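You operate a simulated robot arm through the tools that you are given. There is no shell and no other tool.

You run a simulated two-armed robot. Do the job below in one go: nothing can be reset, and whatever is moved stays where it is left.

Task
Take the tea towel from the chair end of the table and hang it over the handle of the top drawer.

It is judged by the outcome, as a careful person would: the job done as asked, and still so three seconds after it is handed in. It fails if anything else is knocked over, pushed out of place, dropped, spilled or broken. Flat cloth is picked up by pressing the open fingertips on it (5 to 10 N) and closing them slowly along it; thin cloth reads only 2 to 8 mm in the jaws.

Robot
Two 7-joint arms with two-finger parallel grippers on one trunk, on a base that moves. Base frame: it is fixed to the floor where the robot stands at the start and does not move with it; the origin is under the middle of the robot, x ahead of it, y to its left, z up; the surface under the hand at the start is at about z = 0.75. Units: m, rad, N and s.
The left shoulder is at the start at [0.02, 0.17, 1.003], the right one opposite. With the tool pointing down near the work surface each hand reaches from about 0.22 to 0.68 m from the robot's upright axis, wherever it stands, measured 20 degrees to its own side. Payload 3.8 kg a hand.
The tool frame of a hand sits at the grasp point between the pads (the TCP): z along the fingers, y along the line on which they close. The tips reach 0.03 m beyond it. Largest opening 0.11 m; finger width 0.02, thickness 0.01; the body of the gripper, 0.048 by 0.112 m, starts 0.055 m behind the TCP.
Orientation is that of the tool frame in the base frame, as a unit quaternion [w, x, y, z]. With the fingers straight down and closing along the base's y, the tool's x points along the base's -x, its y along +y and its z along -z.

Tools
- The arms move only by the tool drive_tool. It takes "left_deltas", "right_deltas" or both (then of equal length, played together; a hand with none holds still); each is a list of rows, each an object (a shift or turn left out is 0, a gripper value left out holds the last) with "translation": the shift along the tool's x, y, z in cm, a list of three; "delta_rot": the turn, a rotation vector about the tool's x, y, z in rad, a list of three; "claw": the opening, from 0 (shut) to 1 (fully open). In form: [{"translation": [tx, ty, tz], "delta_rot": [rx, ry, rz], "claw": claw}, ...]. A call has 1 to 20 rows; each row is the pose to reach, as a shift and turn from the pose commanded when the call began, along the tool's axes at that moment. A row lasts 0.2 s, in which the tool goes at most 0.05 m and 0.15 rad; a call with a longer step from one row to the next is refused whole, and so is a gripper value outside its range. A pose out of reach is approached as far as the arm can. The call stops where the force on the tool passes 40 N (or 10 N more than at its start, if that is more) or the arm is blocked; 0.2 s more then pass. The fingers move at their own pace (about 0.072 m/s each) and stop on an object; they squeeze with about 30 N. The grip force told is the motor's: it shows also when the fingers shut on nothing. Time passes only in rows, and 0.2 s behind the last, so rows that repeat a pose let the fingers close. It gives the time, the measured TCP pose, the force on the tool (base axes), the opening and the grip force at its end, in the units of the frame above (readings bear some noise), with the torque about the TCP (base axes, N m) and any sound that the robot's microphone picked up.
- Cameras (640 x 400 px; columns grow to the right, rows downward): "scene" is now at [0.1132, -0.0032, 1.1658]; the picture's right is [-0.02, -1.00, 0.00], its down [-0.46, 0.01, -0.89] and it looks along [0.89, -0.02, -0.46] (base axes); focal length 254 px, centre (320, 200). "left" rides on the left gripper at [0.072, -0.017, -0.103] in its tool frame; the picture's right is [0.23, 0.97, 0.00], its down [-0.76, 0.18, -0.62] and it looks along [-0.61, 0.14, 0.78] (tool axes); focal length 222 px, centre (320, 200). "right" rides on the right gripper at [0.072, 0.017, -0.103] in its tool frame; the picture's right is [-0.23, 0.97, 0.00], its down [-0.76, -0.18, -0.62] and it looks along [-0.61, -0.14, 0.78] (tool axes); focal length 222 px, centre (320, 200). There is no depth. A picture from a camera that has moved, and an enlarged one, comes with that camera's place and axes in the base frame and with its lens.
- capture(camera): a new picture of that camera. The clock stands still meanwhile.
- move_column(by): moves the trunk up (or, below 0, down) by that many m; the arms and the scene camera ride with it, the base frame stays. It gives what a move gives, with no picture.
- steer(legs): drives the robot by 1 to 6 legs, each [ahead, turn to the left] in m and rad, along the robot's own axes; the way and the turn of a leg run together, so that a leg with both is an arc; at most 1.5 m and 3.142 rad a leg. The arms and the cameras ride along, it lands a little off, and it stops where it bumps. It gives what a move gives.
- turn_head(pan, tilt): turns the head with the scene camera to pan (to the left, within 1.396 rad either way) and tilt (down, from -0.506 to 1.204), counted from straight ahead of the robot. It gives what a move gives.
- inspect(camera, box): a new picture of the part [left, top, right, bottom] of that camera's present view, enlarged. The clock stands still meanwhile.
- close_job(): hands the job in; it is judged then, once.

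Places have to be worked out from the pictures, the camera data and where the tool is seen. Open the grippers and draw the arms clear of the work before you hand the job in, unless the task says otherwise.

The tools are called as a command line: name --argument value ..., lists and objects as JSON in quotes. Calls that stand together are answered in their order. drive_tool: Moves the arms, as the interface text tells. Its arguments: {"type":"object","properties":{"left_deltas":{"type":"array","items":{"type":"object","properties":{"translation":{"type":"array","items":{"type":"number"}},"delta_rot":{"type":"array","items":{"type":"number"}},"claw":{"type":"number"}}}},"right_deltas":{"type":"array","items":{"type":"object","properties":{"translation":{"type":"array","items":{"type":"number"}},"delta_rot":{"type":"array","items":{"type":"number"}},"claw":{"type":"number"}}}}},"required":[]} The other tools are called the same way: move_column (by) moves the trunk up or down; steer (legs) drives the base; turn_head (pan, tilt) turns the head that bears the scene camera; capture (camera) takes a picture; inspect (camera, box) takes an enlarged picture of a part of a camera's view; close_job () hands the job in.

At the start:

```text
clock: 0.0
left_tcp_pos: [0.5398, 0.2543, 0.9691]
left_tool_rot: [0.0, 0.0, 1.0, 0.0]
left_contact_force: [-0.2, -0.5, 0.0]
left_moment: [0.05, 0.0, -0.07]
left_gripper_width: 0.1101
left_grip_force: 0.1
right_tcp_pos: [0.4608, -0.1571, 0.9906]
right_tool_rot: [-0.001, -0.001, 1.0, 0.0]
right_contact_force: [1.0, -0.5, 0.0]
right_moment: [0.02, -0.03, 0.01]
right_gripper_width: 0.1102
right_grip_force: 0.1
trunk travel left (down, up): [-0.1, 0.47]
robot x, y, heading: [0.0024, 0.0002, 0.005]
head pan, tilt (commanded): [-0.021, 0.476]
```

scene: 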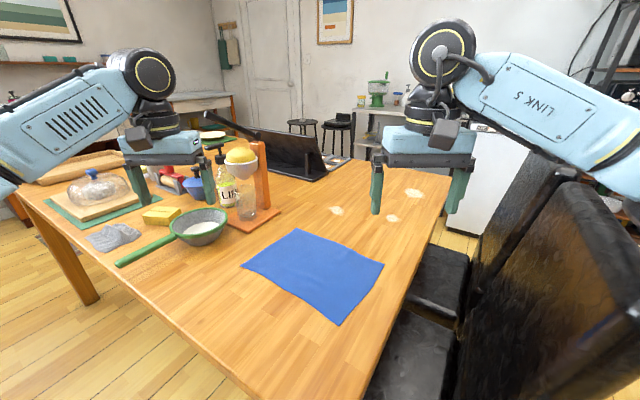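
right: 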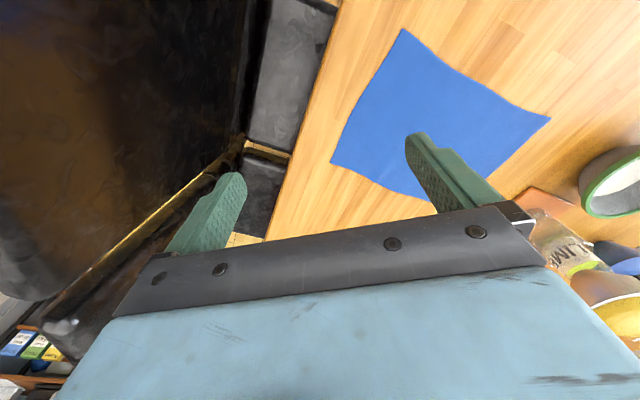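
left: 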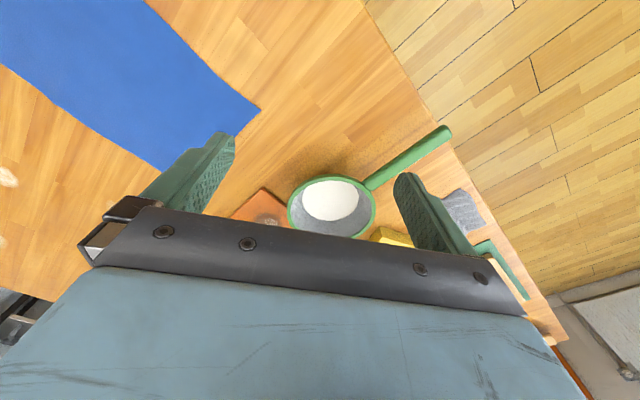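

The scene shows a blue cloth on the table near the chairs and a small grey cloth at the far left. I have not yet seen any drawer, so I turn the head to look around.

turn_head --pan 1.2 --tilt 0.4

capture --camera "scene"

turn_head --pan -1.2 --tilt 0.4

capture --camera "scene"

```text
clock: 1.4
left_tcp_pos: [0.5391, 0.2552, 0.968]
left_tool_rot: [0.0, 0.0, 1.0, -0.001]
left_contact_force: [-0.4, 0.0, 0.3]
left_moment: [-0.02, 0.03, 0.0]
left_gripper_width: 0.1101
left_grip_force: 0.1
right_tcp_pos: [0.4615, -0.1572, 0.9906]
right_tool_rot: [0.0, 0.0, 1.0, 0.0]
right_contact_force: [-0.5, 0.2, 0.9]
right_moment: [0.01, 0.0, -0.04]
right_gripper_width: 0.1099
right_grip_force: 0.1
trunk travel left (down, up): [-0.1, 0.47]
robot x, y, heading: [0.0001, 0.0003, 0.002]
head pan, tilt (commanded): [1.201, 0.4]
```

```text
taken
camera scene: at [0.0554, 0.085, 1.1728], right [0.93, -0.36, 0.0], down [-0.14, -0.36, -0.92], along [0.33, 0.86, -0.39], focal length 254 px, centre (320, 200)
```

scene: 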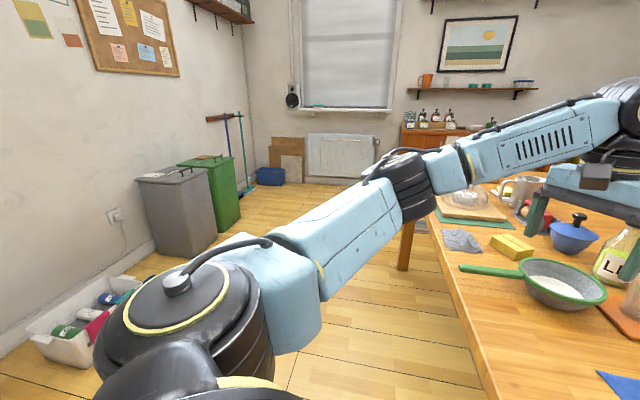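

```text
clock: 3.6
left_tcp_pos: [0.5401, 0.2539, 0.9679]
left_tool_rot: [0.001, -0.001, 1.0, -0.001]
left_contact_force: [0.3, 0.7, -0.6]
left_moment: [0.02, 0.02, 0.0]
left_gripper_width: 0.1099
left_grip_force: 0.1
right_tcp_pos: [0.4606, -0.1577, 0.9899]
right_tool_rot: [0.0, 0.001, 1.0, 0.0]
right_contact_force: [-0.5, 0.4, 1.2]
right_moment: [0.02, 0.03, -0.04]
right_gripper_width: 0.11
right_grip_force: 0.1
trunk travel left (down, up): [-0.1, 0.47]
robot x, y, heading: [-0.0032, -0.0004, -0.002]
head pan, tilt (commanded): [-1.201, 0.4]
```

```text
taken
camera scene: at [0.0553, -0.0876, 1.1728], right [-0.93, -0.36, 0.0], down [-0.14, 0.36, -0.92], along [0.33, -0.86, -0.39], focal length 254 px, centre (320, 200)
```

scene: 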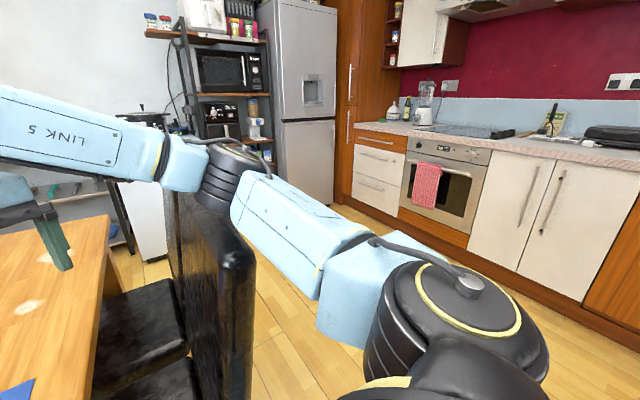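

I see a drawer stack in the kitchen run between the tall cupboard and the oven, and maybe a wooden cabinet under the far shelf. I zoom in on the candidates.

inspect --camera "scene" --box '[320, 100, 520, 225]'

turn_head --pan 0.5 --tilt 0.3

capture --camera "scene"

turn_head --pan -0.4 --tilt 0.3

capture --camera "scene"

```text
3.20 times, centred on (420, 162) of scene
camera zoom: at [0.0553, -0.0876, 1.1728], right [-0.93, -0.36, 0.0], down [-0.14, 0.36, -0.92], along [0.33, -0.86, -0.39], focal length 812 px, centre (0, 320)
```

zoom: 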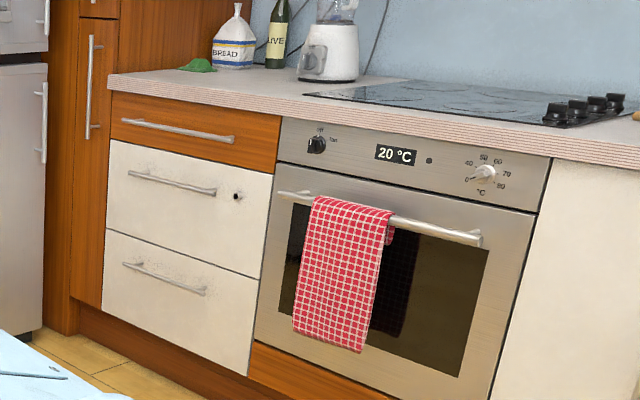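

```text
clock: 5.3
left_tcp_pos: [0.5411, 0.2542, 0.9685]
left_tool_rot: [0.0, 0.0, 1.0, -0.001]
left_contact_force: [0.5, 0.2, 0.4]
left_moment: [-0.01, 0.04, 0.03]
left_gripper_width: 0.11
left_grip_force: 0.0
right_tcp_pos: [0.4613, -0.1569, 0.9902]
right_tool_rot: [0.0, 0.0, 1.0, 0.0]
right_contact_force: [0.2, 0.4, 0.5]
right_moment: [0.0, 0.03, 0.03]
right_gripper_width: 0.1098
right_grip_force: 0.1
trunk travel left (down, up): [-0.1, 0.47]
robot x, y, heading: [0.0007, 0.0005, 0.001]
head pan, tilt (commanded): [0.499, 0.3]
```

```text
taken
camera scene: at [0.1038, 0.0433, 1.1821], right [0.48, -0.88, 0.0], down [-0.26, -0.14, -0.96], along [0.84, 0.46, -0.3], focal length 254 px, centre (320, 200)
```

scene: 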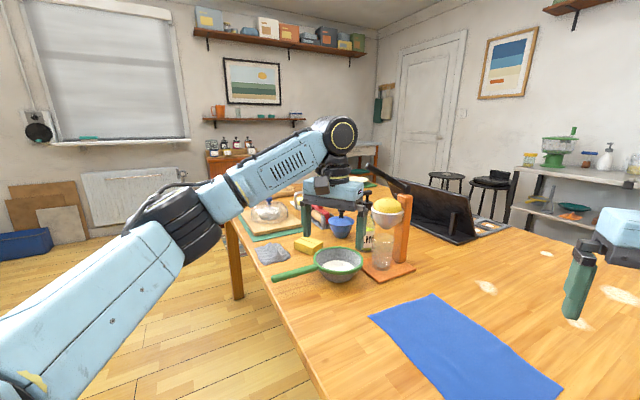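

```text
clock: 6.5
left_tcp_pos: [0.5399, 0.2536, 0.969]
left_tool_rot: [0.0, 0.0, 1.0, 0.0]
left_contact_force: [0.0, 0.2, 0.0]
left_moment: [0.04, 0.0, -0.04]
left_gripper_width: 0.1103
left_grip_force: 0.0
right_tcp_pos: [0.4603, -0.1572, 0.9913]
right_tool_rot: [0.0, 0.001, 1.0, 0.0]
right_contact_force: [-0.3, -0.7, 0.6]
right_moment: [0.03, 0.02, 0.0]
right_gripper_width: 0.1101
right_grip_force: 0.1
trunk travel left (down, up): [-0.1, 0.47]
robot x, y, heading: [0.0021, -0.0006, -0.002]
head pan, tilt (commanded): [-0.4, 0.3]
```

```text
taken
camera scene: at [0.1078, -0.0376, 1.1821], right [-0.39, -0.92, 0.0], down [-0.27, 0.11, -0.96], along [0.88, -0.37, -0.3], focal length 254 px, centre (320, 200)
```

scene: 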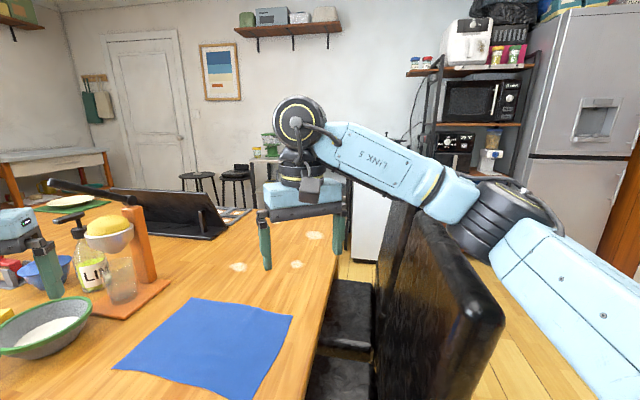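

The only drawer stack is in the kitchen run to the right rear (wooden top drawer with a bar handle, two white drawers under it). The towel by the chairs is the blue one; I now look lower to the right to see chairs and free floor for driving.

turn_head --pan -1.39 --tilt 0.75

capture --camera "scene"

turn_head --pan -0.7 --tilt 0.75

capture --camera "scene"

turn_head --pan 0.0 --tilt 0.95

capture --camera "scene"

```text
clock: 7.8
left_tcp_pos: [0.5393, 0.2537, 0.9704]
left_tool_rot: [0.0, 0.0, 1.0, 0.0]
left_contact_force: [-0.2, 0.1, -0.4]
left_moment: [0.02, -0.04, -0.01]
left_gripper_width: 0.1099
left_grip_force: 0.0
right_tcp_pos: [0.4621, -0.1559, 0.9903]
right_tool_rot: [0.001, 0.0, 1.0, 0.0]
right_contact_force: [-1.2, 0.3, 0.1]
right_moment: [-0.02, 0.0, -0.01]
right_gripper_width: 0.11
right_grip_force: 0.0
trunk travel left (down, up): [-0.1, 0.47]
robot x, y, heading: [-0.0003, -0.0029, -0.002]
head pan, tilt (commanded): [-1.389, 0.75]
```

```text
taken
camera scene: at [0.0368, -0.0828, 1.1418], right [-0.98, -0.18, 0.0], down [-0.12, 0.67, -0.73], along [0.13, -0.72, -0.68], focal length 254 px, centre (320, 200)
```

scene: 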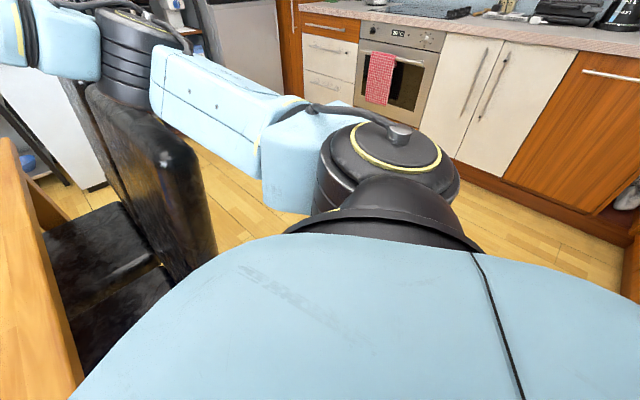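

```text
clock: 8.9
left_tcp_pos: [0.5396, 0.2546, 0.9684]
left_tool_rot: [0.0, 0.0, 1.0, 0.0]
left_contact_force: [-0.6, 0.4, 0.6]
left_moment: [0.01, -0.02, -0.03]
left_gripper_width: 0.11
left_grip_force: 0.0
right_tcp_pos: [0.4612, -0.1569, 0.9907]
right_tool_rot: [0.0, 0.0, 1.0, 0.0]
right_contact_force: [-1.1, 0.2, -0.2]
right_moment: [0.0, 0.01, -0.02]
right_gripper_width: 0.1098
right_grip_force: 0.0
trunk travel left (down, up): [-0.1, 0.47]
robot x, y, heading: [0.0021, 0.0005, 0.001]
head pan, tilt (commanded): [-0.7, 0.75]
```

```text
taken
camera scene: at [0.0851, -0.0547, 1.1417], right [-0.64, -0.76, 0.0], down [-0.52, 0.44, -0.73], along [0.56, -0.47, -0.68], focal length 254 px, centre (320, 200)
```

scene: 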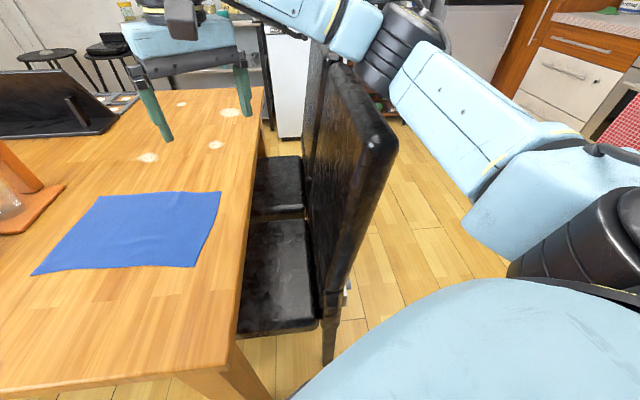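

```text
clock: 9.9
left_tcp_pos: [0.5402, 0.2535, 0.9685]
left_tool_rot: [0.0, -0.001, 1.0, 0.0]
left_contact_force: [0.1, 0.0, -0.1]
left_moment: [-0.03, -0.02, -0.02]
left_gripper_width: 0.1099
left_grip_force: 0.1
right_tcp_pos: [0.4603, -0.1578, 0.9914]
right_tool_rot: [0.0, 0.001, 1.0, 0.001]
right_contact_force: [-0.4, -0.2, 0.4]
right_moment: [-0.04, -0.02, 0.03]
right_gripper_width: 0.1099
right_grip_force: 0.1
trunk travel left (down, up): [-0.1, 0.47]
robot x, y, heading: [-0.0004, 0.0021, 0.002]
head pan, tilt (commanded): [0.0, 0.949]
```

```text
taken
camera scene: at [0.0945, -0.0014, 1.1262], right [0.0, -1.0, 0.0], down [-0.81, 0.0, -0.58], along [0.58, 0.0, -0.81], focal length 254 px, centre (320, 200)
```

scene: 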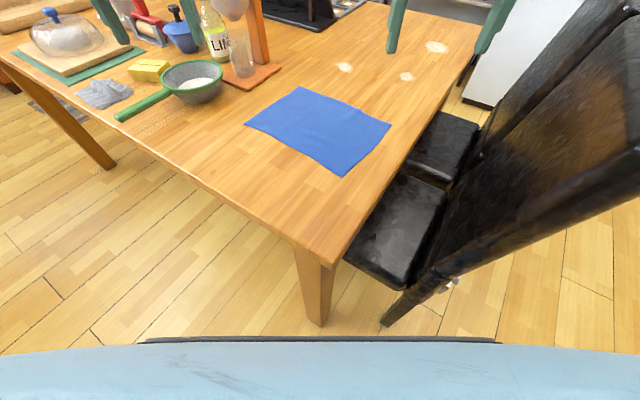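

The towel spans roughly A(0.735,0.055), B(0.578,-0.167), C(0.418,-0.045), D(0.58,0.174) on z≈0.75; its near-left long edge C–D is in reach of both hands. I bring both hands over that edge (4 cm in from each corner), yawed so the fingers close along the edge, and hover at z≈0.84.

drive_tool --left_deltas '[{"translation": [-0.4, -2.0, 2.1], "delta_rot": [0, 0, 0.106], "claw": 0.4}, {"translation": [-0.87, -4.0, 4.3], "delta_rot": [0, 0, 0.212], "claw": 0.4}, {"translation": [-1.3, -6.0, 6.5], "delta_rot": [0, 0, 0.318], "claw": 0.4}, {"translation": [-1.7, -8.0, 8.6], "delta_rot": [0, 0, 0.424], "claw": 0.4}, {"translation": [-2.2, -10.0, 10.8], "delta_rot": [0, 0, 0.53], "claw": 0.4}, {"translation": [-2.6, -11.9, 12.9], "delta_rot": [0, 0, 0.635], "claw": 0.4}, {"translation": [-2.6, -11.9, 12.9], "delta_rot": [0, 0, 0.635], "claw": 0.4}]' --right_deltas '[{"translation": [0.16, 2.3, 2.5], "delta_rot": [0, 0, 0.106], "claw": 0.4}, {"translation": [0.32, 4.6, 5.0], "delta_rot": [0, 0, 0.212], "claw": 0.4}, {"translation": [0.48, 6.85, 7.5], "delta_rot": [0, 0, 0.318], "claw": 0.4}, {"translation": [0.63, 9.1, 10.0], "delta_rot": [0, 0, 0.424], "claw": 0.4}, {"translation": [0.79, 11.4, 12.5], "delta_rot": [0, 0, 0.53], "claw": 0.4}, {"translation": [0.95, 13.7, 15.0], "delta_rot": [0, 0, 0.635], "claw": 0.4}, {"translation": [0.95, 13.7, 15.0], "delta_rot": [0, 0, 0.635], "claw": 0.4}]'

capture --camera "scene"

capture --camera "left"

capture --camera "right"

```text
clock: 11.7
left_tcp_pos: [0.5595, 0.1368, 0.8433]
left_tool_rot: [0.005, 0.313, 0.95, 0.001]
left_contact_force: [0.2, -0.3, -0.3]
left_moment: [0.01, -0.02, 0.02]
left_gripper_width: 0.0439
left_grip_force: 0.1
right_tcp_pos: [0.4641, -0.0273, 0.903]
right_tool_rot: [0.071, 0.323, 0.944, 0.02]
right_contact_force: [0.2, 0.1, -1.2]
right_moment: [-0.03, -0.03, -0.03]
right_gripper_width: 0.044
right_grip_force: 0.1
trunk travel left (down, up): [-0.1, 0.47]
robot x, y, heading: [-0.0008, 0.0001, -0.01]
head pan, tilt (commanded): [0.0, 0.949]
stopped in row 7 (right hand): the arm was blocked; the commanded pose is now the measured one
```

```text
taken
camera scene: at [0.0816, 0.0002, 1.1253], right [-0.01, -1.0, 0.0], down [-0.81, 0.0, -0.59], along [0.59, -0.01, -0.81], focal length 254 px, centre (320, 200)
```

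scene: 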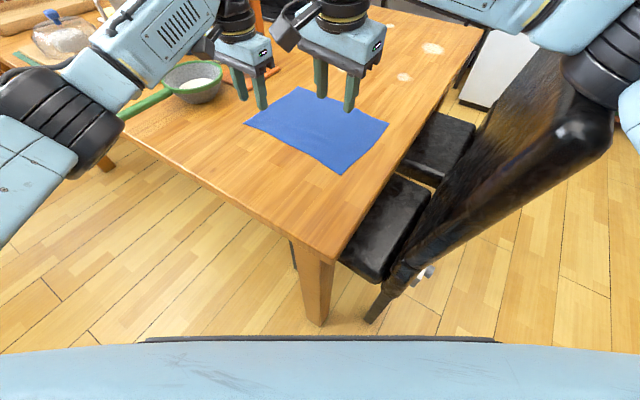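

```text
taken
camera left: at [0.4877, 0.1661, 0.9462], right [0.4, 0.92, 0.0], down [0.71, -0.31, 0.63], along [0.58, -0.25, -0.77], focal length 222 px, centre (320, 200)
```

left: 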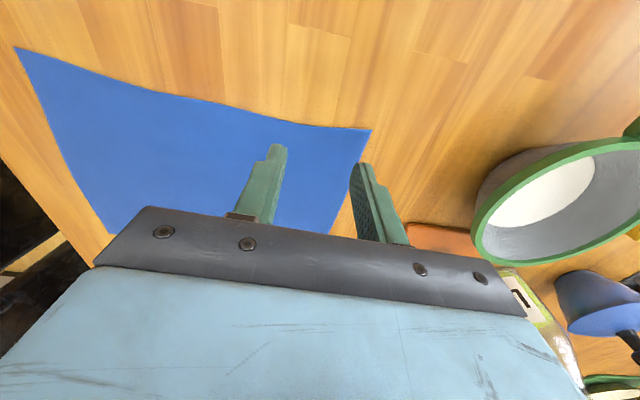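

```text
taken
camera right: at [0.4025, 0.0308, 0.9998], right [0.77, 0.63, 0.11], down [0.4, -0.6, 0.69], along [0.5, -0.49, -0.71], focal length 222 px, centre (320, 200)
```

right: 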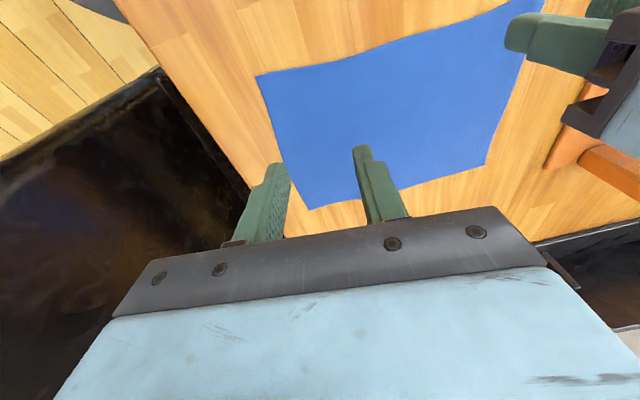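

The right arm got blocked: its elbow seems to be resting against the near chair's back. I lift the whole trunk straight up to come off it before anything else, and then look at the chair.

move_column --by 0.15

capture --camera "scene"

turn_head --pan -0.7 --tilt 0.75

capture --camera "scene"

```text
clock: 13.5
left_tcp_pos: [0.5676, 0.1364, 0.9891]
left_tool_rot: [0.0, 0.312, 0.95, 0.0]
left_contact_force: [-0.3, 0.5, -0.5]
left_moment: [0.0, -0.02, 0.0]
left_gripper_width: 0.044
left_grip_force: 0.0
right_tcp_pos: [0.4703, -0.0244, 1.0417]
right_tool_rot: [0.057, 0.319, 0.946, 0.017]
right_contact_force: [0.0, 0.7, 0.2]
right_moment: [0.02, -0.01, 0.0]
right_gripper_width: 0.0439
right_grip_force: 0.1
trunk travel left (down, up): [-0.25, 0.32]
robot x, y, heading: [-0.0001, -0.0009, -0.002]
head pan, tilt (commanded): [0.0, 0.949]
```

```text
taken
camera scene: at [0.0945, -0.0012, 1.2761], right [0.0, -1.0, 0.0], down [-0.81, 0.0, -0.58], along [0.58, 0.0, -0.81], focal length 254 px, centre (320, 200)
```

scene: 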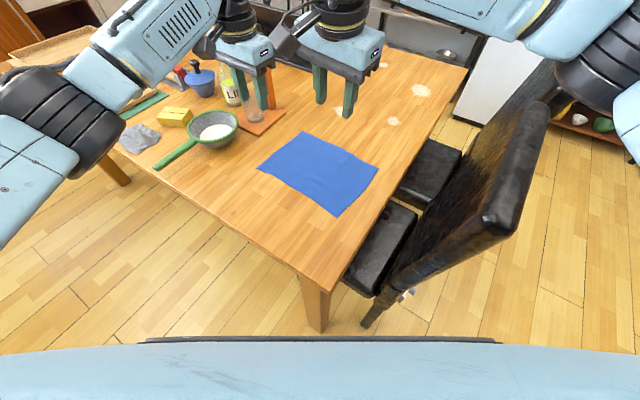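

```text
clock: 14.6
left_tcp_pos: [0.5678, 0.1358, 0.9902]
left_tool_rot: [-0.001, 0.312, 0.95, 0.0]
left_contact_force: [-0.7, 0.4, -0.4]
left_moment: [-0.01, 0.0, -0.05]
left_gripper_width: 0.0441
left_grip_force: 0.1
right_tcp_pos: [0.4711, -0.0257, 1.0412]
right_tool_rot: [0.057, 0.32, 0.946, 0.018]
right_contact_force: [0.1, -0.1, -0.6]
right_moment: [0.05, 0.05, 0.0]
right_gripper_width: 0.044
right_grip_force: 0.1
trunk travel left (down, up): [-0.25, 0.32]
robot x, y, heading: [0.0017, 0.0021, 0.003]
head pan, tilt (commanded): [-0.7, 0.75]
```

```text
taken
camera scene: at [0.085, -0.0545, 1.2917], right [-0.65, -0.76, 0.0], down [-0.52, 0.44, -0.73], along [0.56, -0.47, -0.68], focal length 254 px, centre (320, 200)
```

scene: 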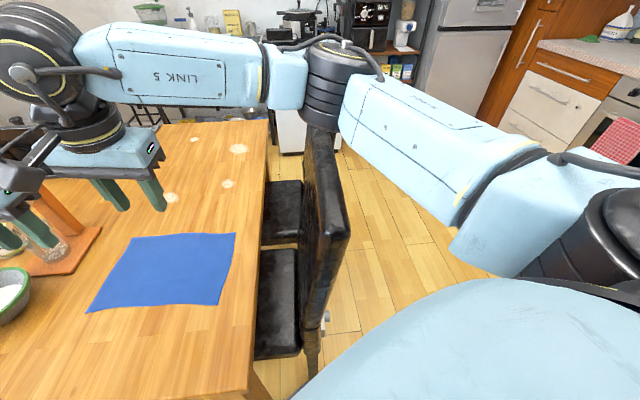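

Off the chair now, nothing fell, but comparing views the near chair's back corner has gone from about (0.247,-0.32) to (0.272,-0.247): it was pushed roughly 6–7 cm toward the table. I will put it back; first I move the right arm up and clear to measure properly.

drive_tool --right_deltas '[{"translation": [-1.6, -2.1, -2.0], "delta_rot": [0.015, 0.019, 0]}, {"translation": [-3.2, -4.1, -4.0], "delta_rot": [0.03, 0.038, 0]}, {"translation": [-4.9, -6.2, -6.0], "delta_rot": [0.045, 0.057, 0]}, {"translation": [-6.5, -8.2, -8.0], "delta_rot": [0.06, 0.076, 0]}, {"translation": [-8.1, -10.3, -9.9], "delta_rot": [0.073, 0.095, 0]}]'

capture --camera "scene"

capture --camera "right"

turn_head --pan -1.2 --tilt 0.75

capture --camera "scene"

```text
clock: 15.8
left_tcp_pos: [0.5673, 0.1364, 0.9889]
left_tool_rot: [0.0, 0.312, 0.95, 0.0]
left_contact_force: [0.4, -0.3, -0.8]
left_moment: [-0.01, -0.01, -0.02]
left_gripper_width: 0.0437
left_grip_force: 0.1
right_tcp_pos: [0.4607, -0.1551, 1.1415]
right_tool_rot: [-0.001, 0.32, 0.947, -0.001]
right_contact_force: [0.4, 0.3, -0.1]
right_moment: [0.04, 0.0, 0.01]
right_gripper_width: 0.0439
right_grip_force: 0.1
trunk travel left (down, up): [-0.25, 0.32]
robot x, y, heading: [0.0016, -0.0001, -0.002]
head pan, tilt (commanded): [-0.7, 0.75]
```

```text
taken
camera scene: at [0.0847, -0.0551, 1.2917], right [-0.65, -0.76, 0.0], down [-0.52, 0.44, -0.73], along [0.56, -0.47, -0.68], focal length 254 px, centre (320, 200)
```

scene: 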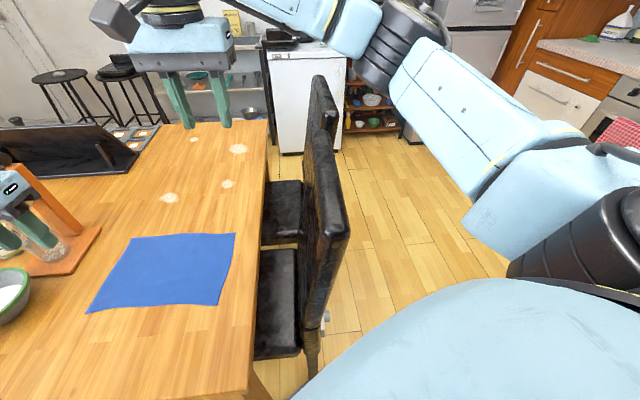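

```text
taken
camera right: at [0.4132, -0.0983, 1.2462], right [0.77, 0.64, 0.0], down [0.5, -0.6, 0.62], along [0.4, -0.48, -0.78], focal length 222 px, centre (320, 200)
```

right: 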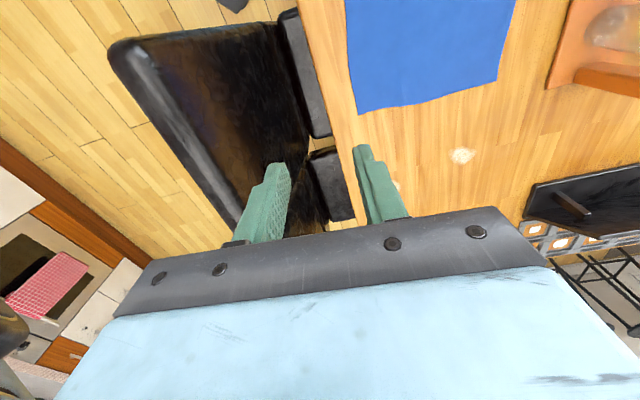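

```text
clock: 16.7
left_tcp_pos: [0.5675, 0.1356, 0.9893]
left_tool_rot: [-0.001, 0.313, 0.95, 0.001]
left_contact_force: [0.7, 0.4, 0.3]
left_moment: [0.0, -0.01, -0.02]
left_gripper_width: 0.044
left_grip_force: 0.0
right_tcp_pos: [0.4612, -0.1542, 1.1411]
right_tool_rot: [0.0, 0.32, 0.947, -0.001]
right_contact_force: [0.0, -0.1, 0.1]
right_moment: [0.02, 0.0, -0.02]
right_gripper_width: 0.0441
right_grip_force: 0.1
trunk travel left (down, up): [-0.25, 0.32]
robot x, y, heading: [-0.0006, 0.0, -0.007]
head pan, tilt (commanded): [-1.201, 0.75]
```

```text
taken
camera scene: at [0.0515, -0.0783, 1.2917], right [-0.93, -0.36, 0.0], down [-0.25, 0.64, -0.73], along [0.26, -0.68, -0.68], focal length 254 px, centre (320, 200)
```

scene: 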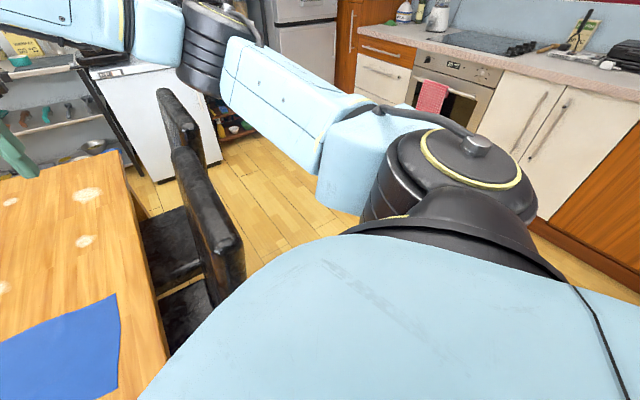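

The near chair's backrest is now about n=-0.09…-0.11 from the robot versus -0.14…-0.15 originally (and in line with the far chair), turned a few degrees. I zoom in on its back to see its top and thickness before gripping it.

inspect --camera "scene" --box '[120, 70, 280, 350]'

turn_head --pan -0.9 --tilt 0.9

inspect --camera "scene" --box '[180, 40, 400, 260]'

inspect --camera "right" --box '[90, 0, 370, 240]'

```text
1.43 times, centred on (200, 210) of scene
camera zoom: at [0.0515, -0.0783, 1.2917], right [-0.93, -0.36, 0.0], down [-0.25, 0.64, -0.73], along [0.26, -0.68, -0.68], focal length 362 px, centre (491, 186)
```

zoom: 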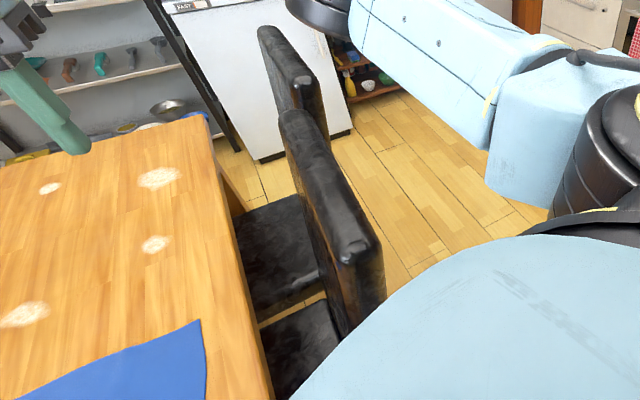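

```text
clock: 17.5
left_tcp_pos: [0.5678, 0.1356, 0.989]
left_tool_rot: [-0.001, 0.313, 0.95, 0.001]
left_contact_force: [-0.6, -1.5, 0.0]
left_moment: [0.02, 0.03, -0.01]
left_gripper_width: 0.0441
left_grip_force: 0.1
right_tcp_pos: [0.4617, -0.1546, 1.1403]
right_tool_rot: [0.0, 0.319, 0.948, -0.001]
right_contact_force: [-0.1, -0.2, -0.9]
right_moment: [0.0, -0.02, 0.01]
right_gripper_width: 0.0442
right_grip_force: 0.1
trunk travel left (down, up): [-0.25, 0.32]
robot x, y, heading: [-0.001, 0.0022, -0.005]
head pan, tilt (commanded): [-0.901, 0.901]
```

```text
1.82 times, centred on (290, 150) of scene
camera zoom: at [0.0684, -0.0603, 1.2799], right [-0.79, -0.62, 0.0], down [-0.48, 0.62, -0.62], along [0.38, -0.49, -0.78], focal length 461 px, centre (374, 291)
```

zoom: 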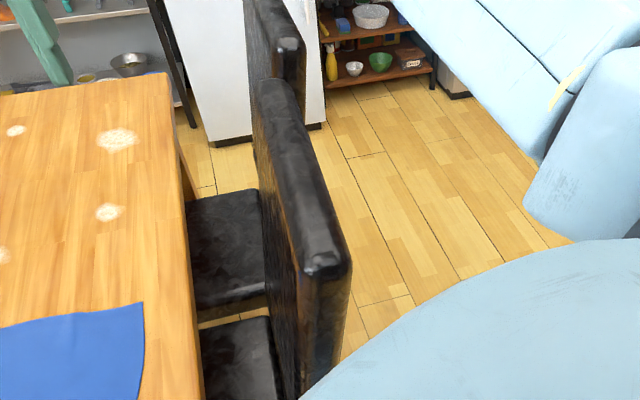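

```text
1.67 times, centred on (230, 120) of right
camera zoom: at [0.4135, -0.0972, 1.246], right [0.77, 0.64, 0.0], down [0.5, -0.6, 0.62], along [0.4, -0.48, -0.78], focal length 370 px, centre (470, 333)
```

zoom: 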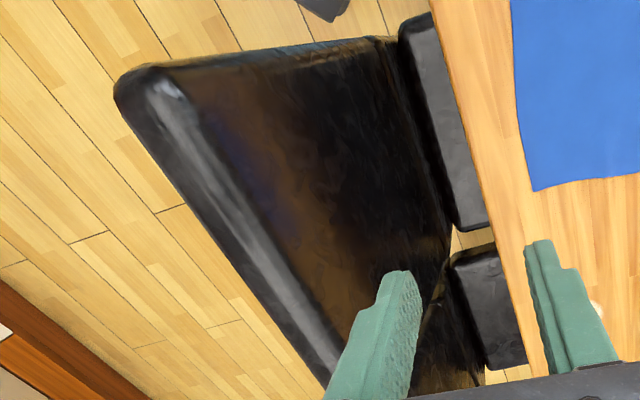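

The backrest is about 4.3 cm thick, top at z≈0.97, running from mid-thickness (0.27,-0.25) to (0.54,-0.446). I open the right gripper fully and bring it above the middle of the backrest, fingers straddling its thickness, still high.

drive_tool --right_deltas '[{"translation": [-1.5, -3.8, 0], "claw": 1.0}, {"translation": [-3.0, -7.6, 0], "claw": 1.0}, {"translation": [-4.4, -11.3, 0], "claw": 1.0}, {"translation": [-5.9, -15.1, 0], "claw": 1.0}, {"translation": [-7.3, -18.8, 0], "claw": 1.0}, {"translation": [-7.3, -18.8, 0], "claw": 1.0}]'

capture --camera "right"

capture --camera "scene"

```text
clock: 18.9
left_tcp_pos: [0.5677, 0.1355, 0.9897]
left_tool_rot: [0.0, 0.313, 0.95, 0.0]
left_contact_force: [0.7, 0.8, -0.4]
left_moment: [-0.01, -0.01, 0.0]
left_gripper_width: 0.0441
left_grip_force: 0.0
right_tcp_pos: [0.4044, -0.3494, 1.1435]
right_tool_rot: [-0.001, 0.32, 0.947, -0.002]
right_contact_force: [0.0, 0.1, 0.2]
right_moment: [0.03, 0.0, -0.03]
right_gripper_width: 0.1099
right_grip_force: 0.0
trunk travel left (down, up): [-0.25, 0.32]
robot x, y, heading: [-0.0028, 0.0033, -0.005]
head pan, tilt (commanded): [-0.901, 0.901]
```

```text
taken
camera right: at [0.3574, -0.2921, 1.2482], right [0.77, 0.64, 0.0], down [0.5, -0.6, 0.62], along [0.4, -0.48, -0.78], focal length 222 px, centre (320, 200)
```

right: 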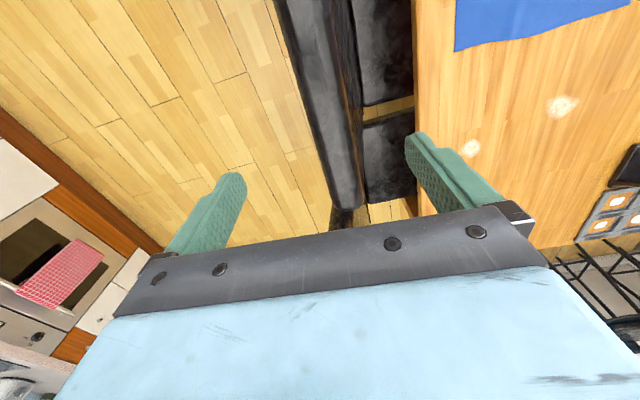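

```text
taken
camera scene: at [0.0688, -0.0598, 1.2798], right [-0.79, -0.62, 0.0], down [-0.49, 0.62, -0.62], along [0.38, -0.49, -0.78], focal length 254 px, centre (320, 200)
```

scene: 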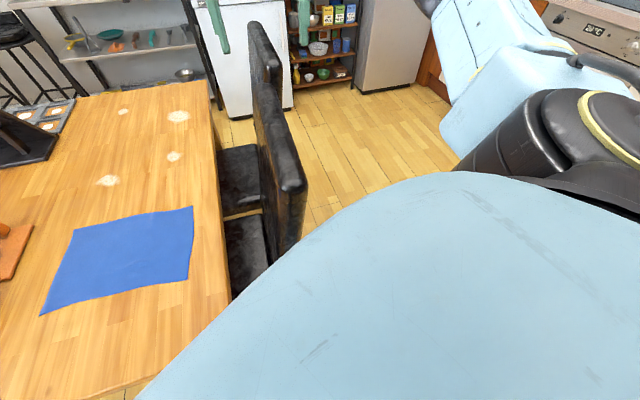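

The wrist view shows the backrest centred between the open fingers (axis projects to the middle of its top). I lower the right hand to straddle the top by ~5 cm, TCP z≈0.955.

drive_tool --right_deltas '[{"translation": [0, 0, 4.7], "claw": 1.0}, {"translation": [0, 0, 9.4], "claw": 1.0}, {"translation": [0, 0, 14.1], "claw": 1.0}, {"translation": [0, 0, 16.5], "claw": 1.0}, {"translation": [0, 0, 18.8], "claw": 1.0}]'

capture --camera "right"

capture --camera "scene"

```text
clock: 20.1
left_tcp_pos: [0.5682, 0.1355, 0.9899]
left_tool_rot: [0.0, 0.312, 0.95, -0.001]
left_contact_force: [-0.3, -0.9, 0.3]
left_moment: [0.04, -0.02, 0.01]
left_gripper_width: 0.044
left_grip_force: 0.0
right_tcp_pos: [0.4051, -0.3499, 0.9512]
right_tool_rot: [0.0, 0.32, 0.947, -0.001]
right_contact_force: [0.0, 0.1, 0.7]
right_moment: [0.0, 0.01, -0.01]
right_gripper_width: 0.1099
right_grip_force: 0.1
trunk travel left (down, up): [-0.25, 0.32]
robot x, y, heading: [-0.0031, 0.0027, -0.005]
head pan, tilt (commanded): [-0.901, 0.901]
```

```text
taken
camera right: at [0.3573, -0.2926, 1.0573], right [0.77, 0.64, 0.0], down [0.5, -0.6, 0.62], along [0.4, -0.48, -0.78], focal length 222 px, centre (320, 200)
```

right: 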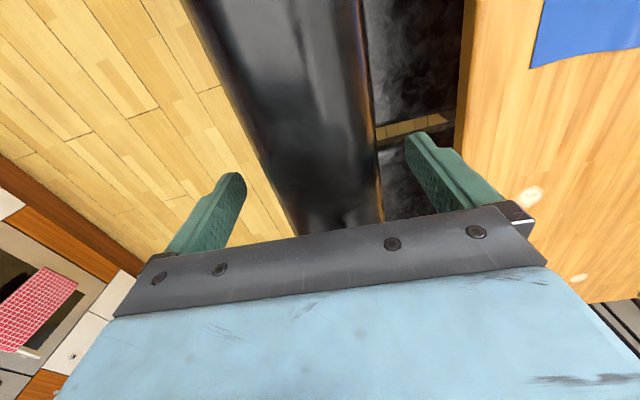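

```text
taken
camera scene: at [0.0685, -0.0605, 1.2798], right [-0.79, -0.62, 0.0], down [-0.49, 0.62, -0.62], along [0.38, -0.49, -0.78], focal length 254 px, centre (320, 200)
```

scene: 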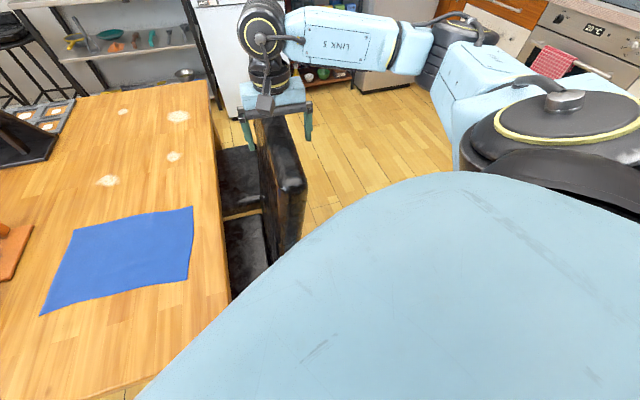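

The fingers straddle the backrest evenly with no contact force. I close them gently on it.

drive_tool --right_deltas '[{"claw": 0.8}, {"claw": 0.65}, {"claw": 0.5}, {"claw": 0.4}, {"claw": 0.33}, {"claw": 0.33}]'

inspect --camera "right" --box '[100, 0, 540, 275]'

```text
clock: 21.5
left_tcp_pos: [0.5683, 0.1374, 0.9891]
left_tool_rot: [-0.001, 0.313, 0.95, -0.001]
left_contact_force: [-0.2, -1.0, 0.1]
left_moment: [-0.02, -0.01, -0.01]
left_gripper_width: 0.0439
left_grip_force: 0.0
right_tcp_pos: [0.4052, -0.3482, 0.9527]
right_tool_rot: [0.001, 0.319, 0.948, 0.0]
right_contact_force: [6.3, 8.4, 0.4]
right_moment: [1.74, -0.98, 1.03]
right_gripper_width: 0.0637
right_grip_force: 29.8
trunk travel left (down, up): [-0.25, 0.32]
robot x, y, heading: [0.0007, -0.0019, -0.006]
head pan, tilt (commanded): [-0.901, 0.901]
```

```text
1.45 times, centred on (320, 138) of right
camera zoom: at [0.358, -0.2913, 1.0581], right [0.77, 0.64, 0.0], down [0.5, -0.6, 0.62], along [0.4, -0.48, -0.78], focal length 323 px, centre (320, 291)
```

zoom: 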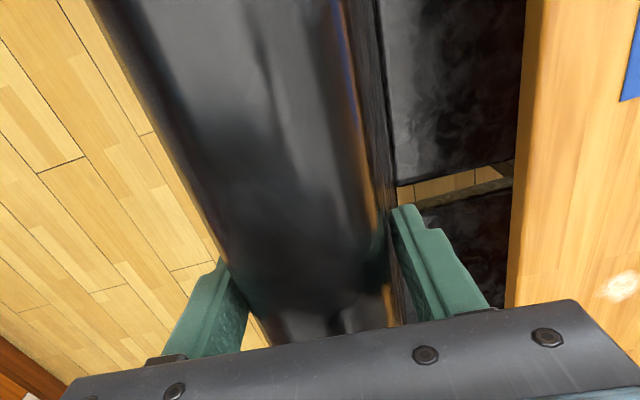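

Gripped at 64 mm with 30 N. I now slide the chair back slowly: first about half of the estimated (-0.004,-0.048) m with half of a +0.08 rad turn.

drive_tool --right_deltas '[{"translation": [-0.25, -0.4, 0], "delta_rot": [0, 0, -0.008]}, {"translation": [-0.5, -0.8, 0], "delta_rot": [0, 0, -0.016]}, {"translation": [-0.75, -1.2, 0], "delta_rot": [0, 0, -0.024]}, {"translation": [-1.0, -1.6, 0], "delta_rot": [0, 0, -0.032]}, {"translation": [-1.3, -2.0, 0], "delta_rot": [0, 0, -0.04]}, {"translation": [-1.3, -2.0, 0], "delta_rot": [0, 0, -0.04]}]'

capture --camera "scene"

```text
clock: 22.9
left_tcp_pos: [0.5665, 0.1374, 0.9911]
left_tool_rot: [0.0, 0.313, 0.95, -0.001]
left_contact_force: [0.5, 0.1, -0.3]
left_moment: [-0.01, 0.0, -0.02]
left_gripper_width: 0.0439
left_grip_force: 0.1
right_tcp_pos: [0.4026, -0.3717, 0.9539]
right_tool_rot: [0.001, 0.301, 0.954, -0.001]
right_contact_force: [-5.2, 13.9, 11.6]
right_moment: [1.59, -0.08, 1.28]
right_gripper_width: 0.0661
right_grip_force: 29.8
trunk travel left (down, up): [-0.25, 0.32]
robot x, y, heading: [-0.0007, 0.0049, -0.002]
head pan, tilt (commanded): [-0.901, 0.901]
```

```text
taken
camera scene: at [0.0671, -0.0582, 1.2801], right [-0.79, -0.62, 0.0], down [-0.48, 0.61, -0.62], along [0.39, -0.49, -0.78], focal length 254 px, centre (320, 200)
```

scene: 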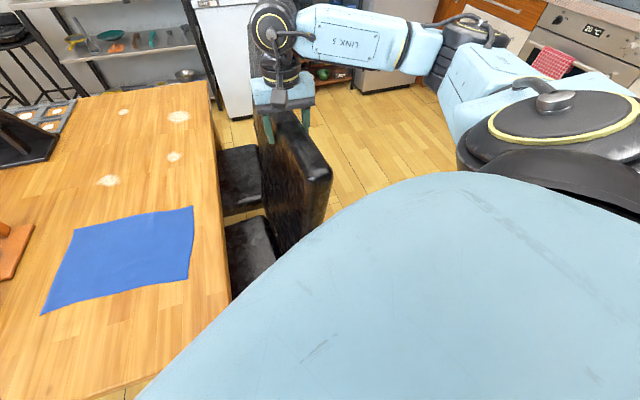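

The chair came along and turned; its near outer top corner now reads about (0.251,-0.32), right at its original place. I check the legs and seat in the view I had at the start.

turn_head --pan 0.0 --tilt 0.949

capture --camera "scene"

capture --camera "right"

turn_head --pan -0.7 --tilt 0.75

capture --camera "scene"

```text
clock: 24.1
left_tcp_pos: [0.5671, 0.1378, 0.9891]
left_tool_rot: [0.0, 0.313, 0.95, 0.0]
left_contact_force: [0.1, 0.2, -0.2]
left_moment: [0.0, 0.01, -0.01]
left_gripper_width: 0.0439
left_grip_force: 0.1
right_tcp_pos: [0.4025, -0.371, 0.9538]
right_tool_rot: [0.0, 0.301, 0.954, -0.001]
right_contact_force: [-3.7, 12.1, 16.0]
right_moment: [1.82, -0.36, 0.99]
right_gripper_width: 0.0656
right_grip_force: 29.9
trunk travel left (down, up): [-0.25, 0.32]
robot x, y, heading: [-0.0011, 0.0031, -0.004]
head pan, tilt (commanded): [0.0, 0.949]
```

```text
taken
camera scene: at [0.093, 0.0009, 1.2764], right [0.0, -1.0, 0.0], down [-0.81, 0.0, -0.58], along [0.58, 0.0, -0.81], focal length 254 px, centre (320, 200)
```

scene: 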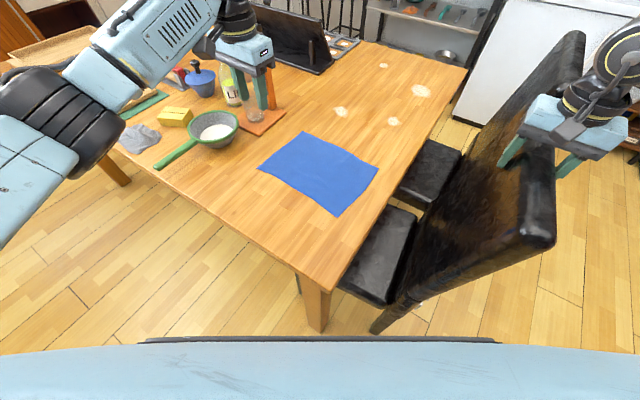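

```text
taken
camera right: at [0.3521, -0.3161, 1.0588], right [0.74, 0.67, 0.0], down [0.52, -0.58, 0.62], along [0.42, -0.47, -0.78], focal length 222 px, centre (320, 200)
```

right: 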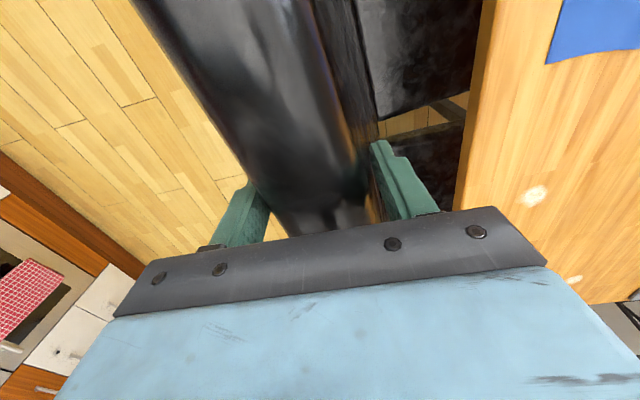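

```text
clock: 25.1
left_tcp_pos: [0.5669, 0.1374, 0.9909]
left_tool_rot: [0.001, 0.312, 0.95, 0.0]
left_contact_force: [-0.5, -0.1, 0.9]
left_moment: [-0.03, 0.03, 0.0]
left_gripper_width: 0.0442
left_grip_force: 0.0
right_tcp_pos: [0.4026, -0.3724, 0.9546]
right_tool_rot: [0.002, 0.3, 0.954, 0.0]
right_contact_force: [-2.4, 12.8, 16.9]
right_moment: [1.86, -0.77, 1.05]
right_gripper_width: 0.0656
right_grip_force: 29.8
trunk travel left (down, up): [-0.25, 0.32]
robot x, y, heading: [-0.0014, 0.0004, -0.007]
head pan, tilt (commanded): [-0.7, 0.75]
```

```text
taken
camera scene: at [0.0835, -0.0523, 1.292], right [-0.65, -0.76, 0.0], down [-0.52, 0.44, -0.73], along [0.56, -0.47, -0.68], focal length 254 px, centre (320, 200)
```

scene: 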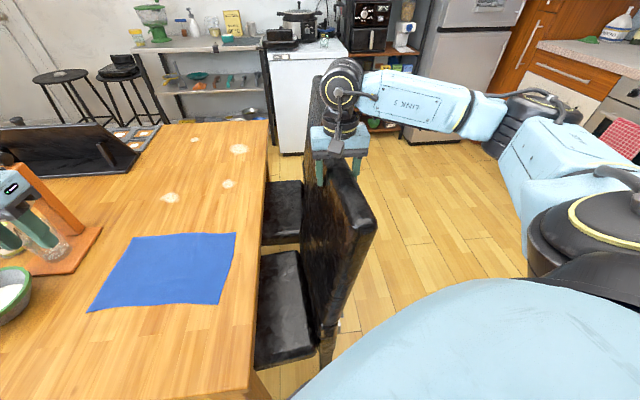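

The top is back in place while the near leg reads about (0.272,-0.239), i.e. still ~3 cm in, and the gripper carries some vertical load. I open the fingers so the chair settles freely, then re-measure.

drive_tool --right_deltas '[{"claw": 0.65}, {"claw": 0.75}, {"claw": 0.85}, {"claw": 1.0}, {"claw": 1.0}, {"claw": 1.0}]'

capture --camera "scene"

capture --camera "right"

turn_head --pan 0.0 --tilt 0.949

capture --camera "scene"

```text
clock: 26.6
left_tcp_pos: [0.5688, 0.1363, 0.9903]
left_tool_rot: [-0.001, 0.313, 0.95, 0.0]
left_contact_force: [0.4, 0.1, -0.4]
left_moment: [0.0, -0.01, -0.03]
left_gripper_width: 0.0441
left_grip_force: 0.0
right_tcp_pos: [0.404, -0.3721, 0.9518]
right_tool_rot: [0.0, 0.301, 0.954, 0.0]
right_contact_force: [0.1, 0.8, 0.1]
right_moment: [0.01, -0.04, 0.0]
right_gripper_width: 0.1098
right_grip_force: 0.1
trunk travel left (down, up): [-0.25, 0.32]
robot x, y, heading: [0.002, 0.0003, -0.002]
head pan, tilt (commanded): [-0.7, 0.75]
```

```text
taken
camera scene: at [0.0849, -0.0545, 1.2917], right [-0.65, -0.76, 0.0], down [-0.52, 0.44, -0.73], along [0.56, -0.47, -0.68], focal length 254 px, centre (320, 200)
```

scene: 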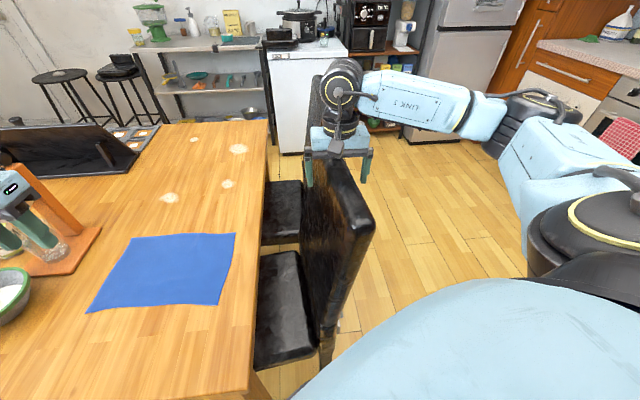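

```text
taken
camera right: at [0.3532, -0.3181, 1.0572], right [0.74, 0.67, 0.0], down [0.52, -0.58, 0.62], along [0.41, -0.47, -0.78], focal length 222 px, centre (320, 200)
```

right: 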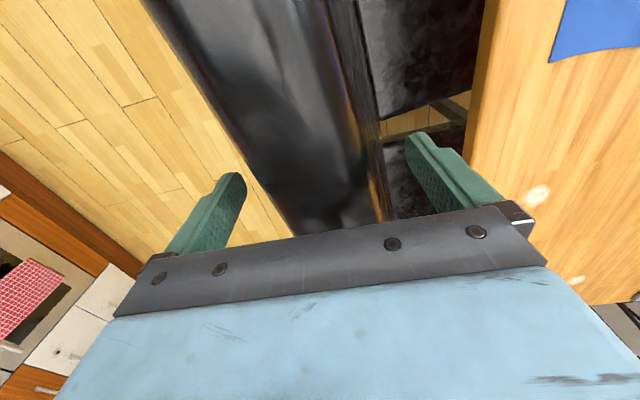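

```text
clock: 27.6
left_tcp_pos: [0.5678, 0.1368, 0.9911]
left_tool_rot: [0.0, 0.312, 0.95, 0.0]
left_contact_force: [-0.4, 0.0, 0.6]
left_moment: [-0.04, 0.0, -0.01]
left_gripper_width: 0.0442
left_grip_force: 0.0
right_tcp_pos: [0.4029, -0.3722, 0.9508]
right_tool_rot: [-0.001, 0.3, 0.954, 0.0]
right_contact_force: [0.2, 0.9, 0.0]
right_moment: [-0.03, 0.01, -0.01]
right_gripper_width: 0.11
right_grip_force: 0.0
trunk travel left (down, up): [-0.25, 0.32]
robot x, y, heading: [-0.0023, -0.0, -0.005]
head pan, tilt (commanded): [0.0, 0.949]
```

```text
taken
camera scene: at [0.0944, -0.0013, 1.2762], right [0.0, -1.0, 0.0], down [-0.81, 0.0, -0.58], along [0.58, 0.0, -0.81], focal length 254 px, centre (320, 200)
```

scene: 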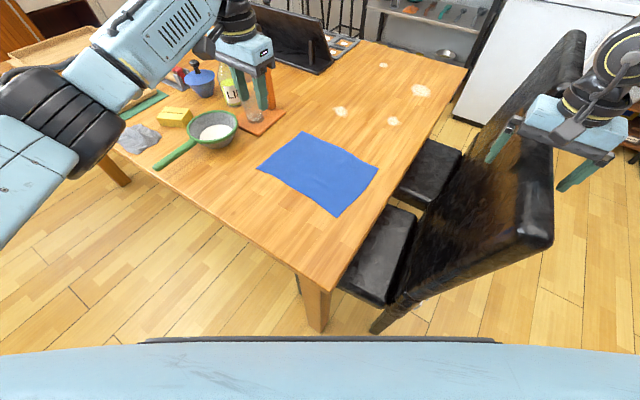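

Released, the chair stands at rest: its top corner reads (0.248,-0.316) and its line about -28°, matching the original (0.247,-0.32) and -29° to about a centimetre. I lift the right hand straight up off it and then raise the trunk so the elbow keeps well above the chair later.

drive_tool --right_deltas '[{"translation": [0, 0, -4.5]}, {"translation": [0, 0, -9]}, {"translation": [0, 0, -13.5]}, {"translation": [0, 0, -18]}]'

move_column --by 0.17

turn_head --pan -0.7 --tilt 0.75

capture --camera "scene"

```text
clock: 28.6
left_tcp_pos: [0.5677, 0.1366, 0.9889]
left_tool_rot: [0.0, 0.313, 0.95, 0.0]
left_contact_force: [0.2, -0.1, 0.2]
left_moment: [-0.03, -0.03, 0.0]
left_gripper_width: 0.0441
left_grip_force: 0.0
right_tcp_pos: [0.4033, -0.3735, 1.135]
right_tool_rot: [-0.002, 0.301, 0.954, -0.001]
right_contact_force: [-0.6, 0.2, -0.3]
right_moment: [-0.01, 0.0, 0.0]
right_gripper_width: 0.1103
right_grip_force: 0.0
trunk travel left (down, up): [-0.25, 0.32]
robot x, y, heading: [0.0007, -0.0007, -0.002]
head pan, tilt (commanded): [0.0, 0.949]
```

```text
clock: 30.5
left_tcp_pos: [0.5677, 0.1356, 1.1601]
left_tool_rot: [0.0, 0.312, 0.95, 0.0]
left_contact_force: [-0.3, -0.3, -0.5]
left_moment: [0.0, 0.0, 0.01]
left_gripper_width: 0.0438
left_grip_force: 0.0
right_tcp_pos: [0.4032, -0.3736, 1.3055]
right_tool_rot: [-0.001, 0.301, 0.954, -0.002]
right_contact_force: [-0.6, -0.6, 0.3]
right_moment: [0.0, 0.01, -0.01]
right_gripper_width: 0.1102
right_grip_force: 0.0
trunk travel left (down, up): [-0.42, 0.15]
robot x, y, heading: [0.0014, -0.0019, -0.007]
head pan, tilt (commanded): [0.0, 0.949]
```

```text
clock: 31.6
left_tcp_pos: [0.567, 0.1365, 1.1599]
left_tool_rot: [0.0, 0.313, 0.95, -0.001]
left_contact_force: [-0.6, -0.2, -0.3]
left_moment: [0.03, 0.01, 0.02]
left_gripper_width: 0.0439
left_grip_force: 0.3
right_tcp_pos: [0.4041, -0.3734, 1.3046]
right_tool_rot: [0.0, 0.3, 0.954, -0.001]
right_contact_force: [-0.1, -1.1, 0.0]
right_moment: [-0.01, 0.0, 0.01]
right_gripper_width: 0.1099
right_grip_force: 0.1
trunk travel left (down, up): [-0.42, 0.15]
robot x, y, heading: [-0.0036, 0.0012, -0.002]
head pan, tilt (commanded): [-0.7, 0.75]
```

```text
taken
camera scene: at [0.085, -0.0545, 1.4617], right [-0.65, -0.76, 0.0], down [-0.52, 0.44, -0.73], along [0.56, -0.47, -0.68], focal length 254 px, centre (320, 200)
```

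scene: 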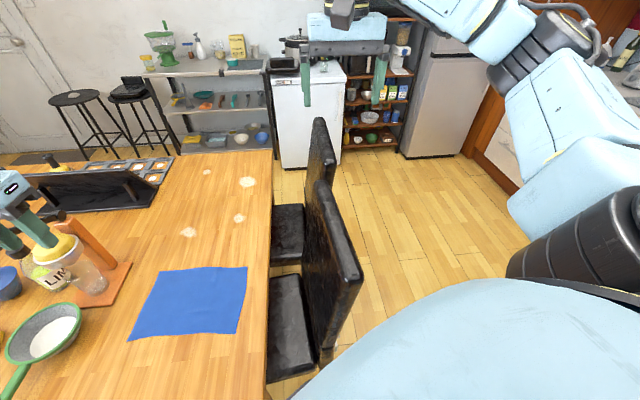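

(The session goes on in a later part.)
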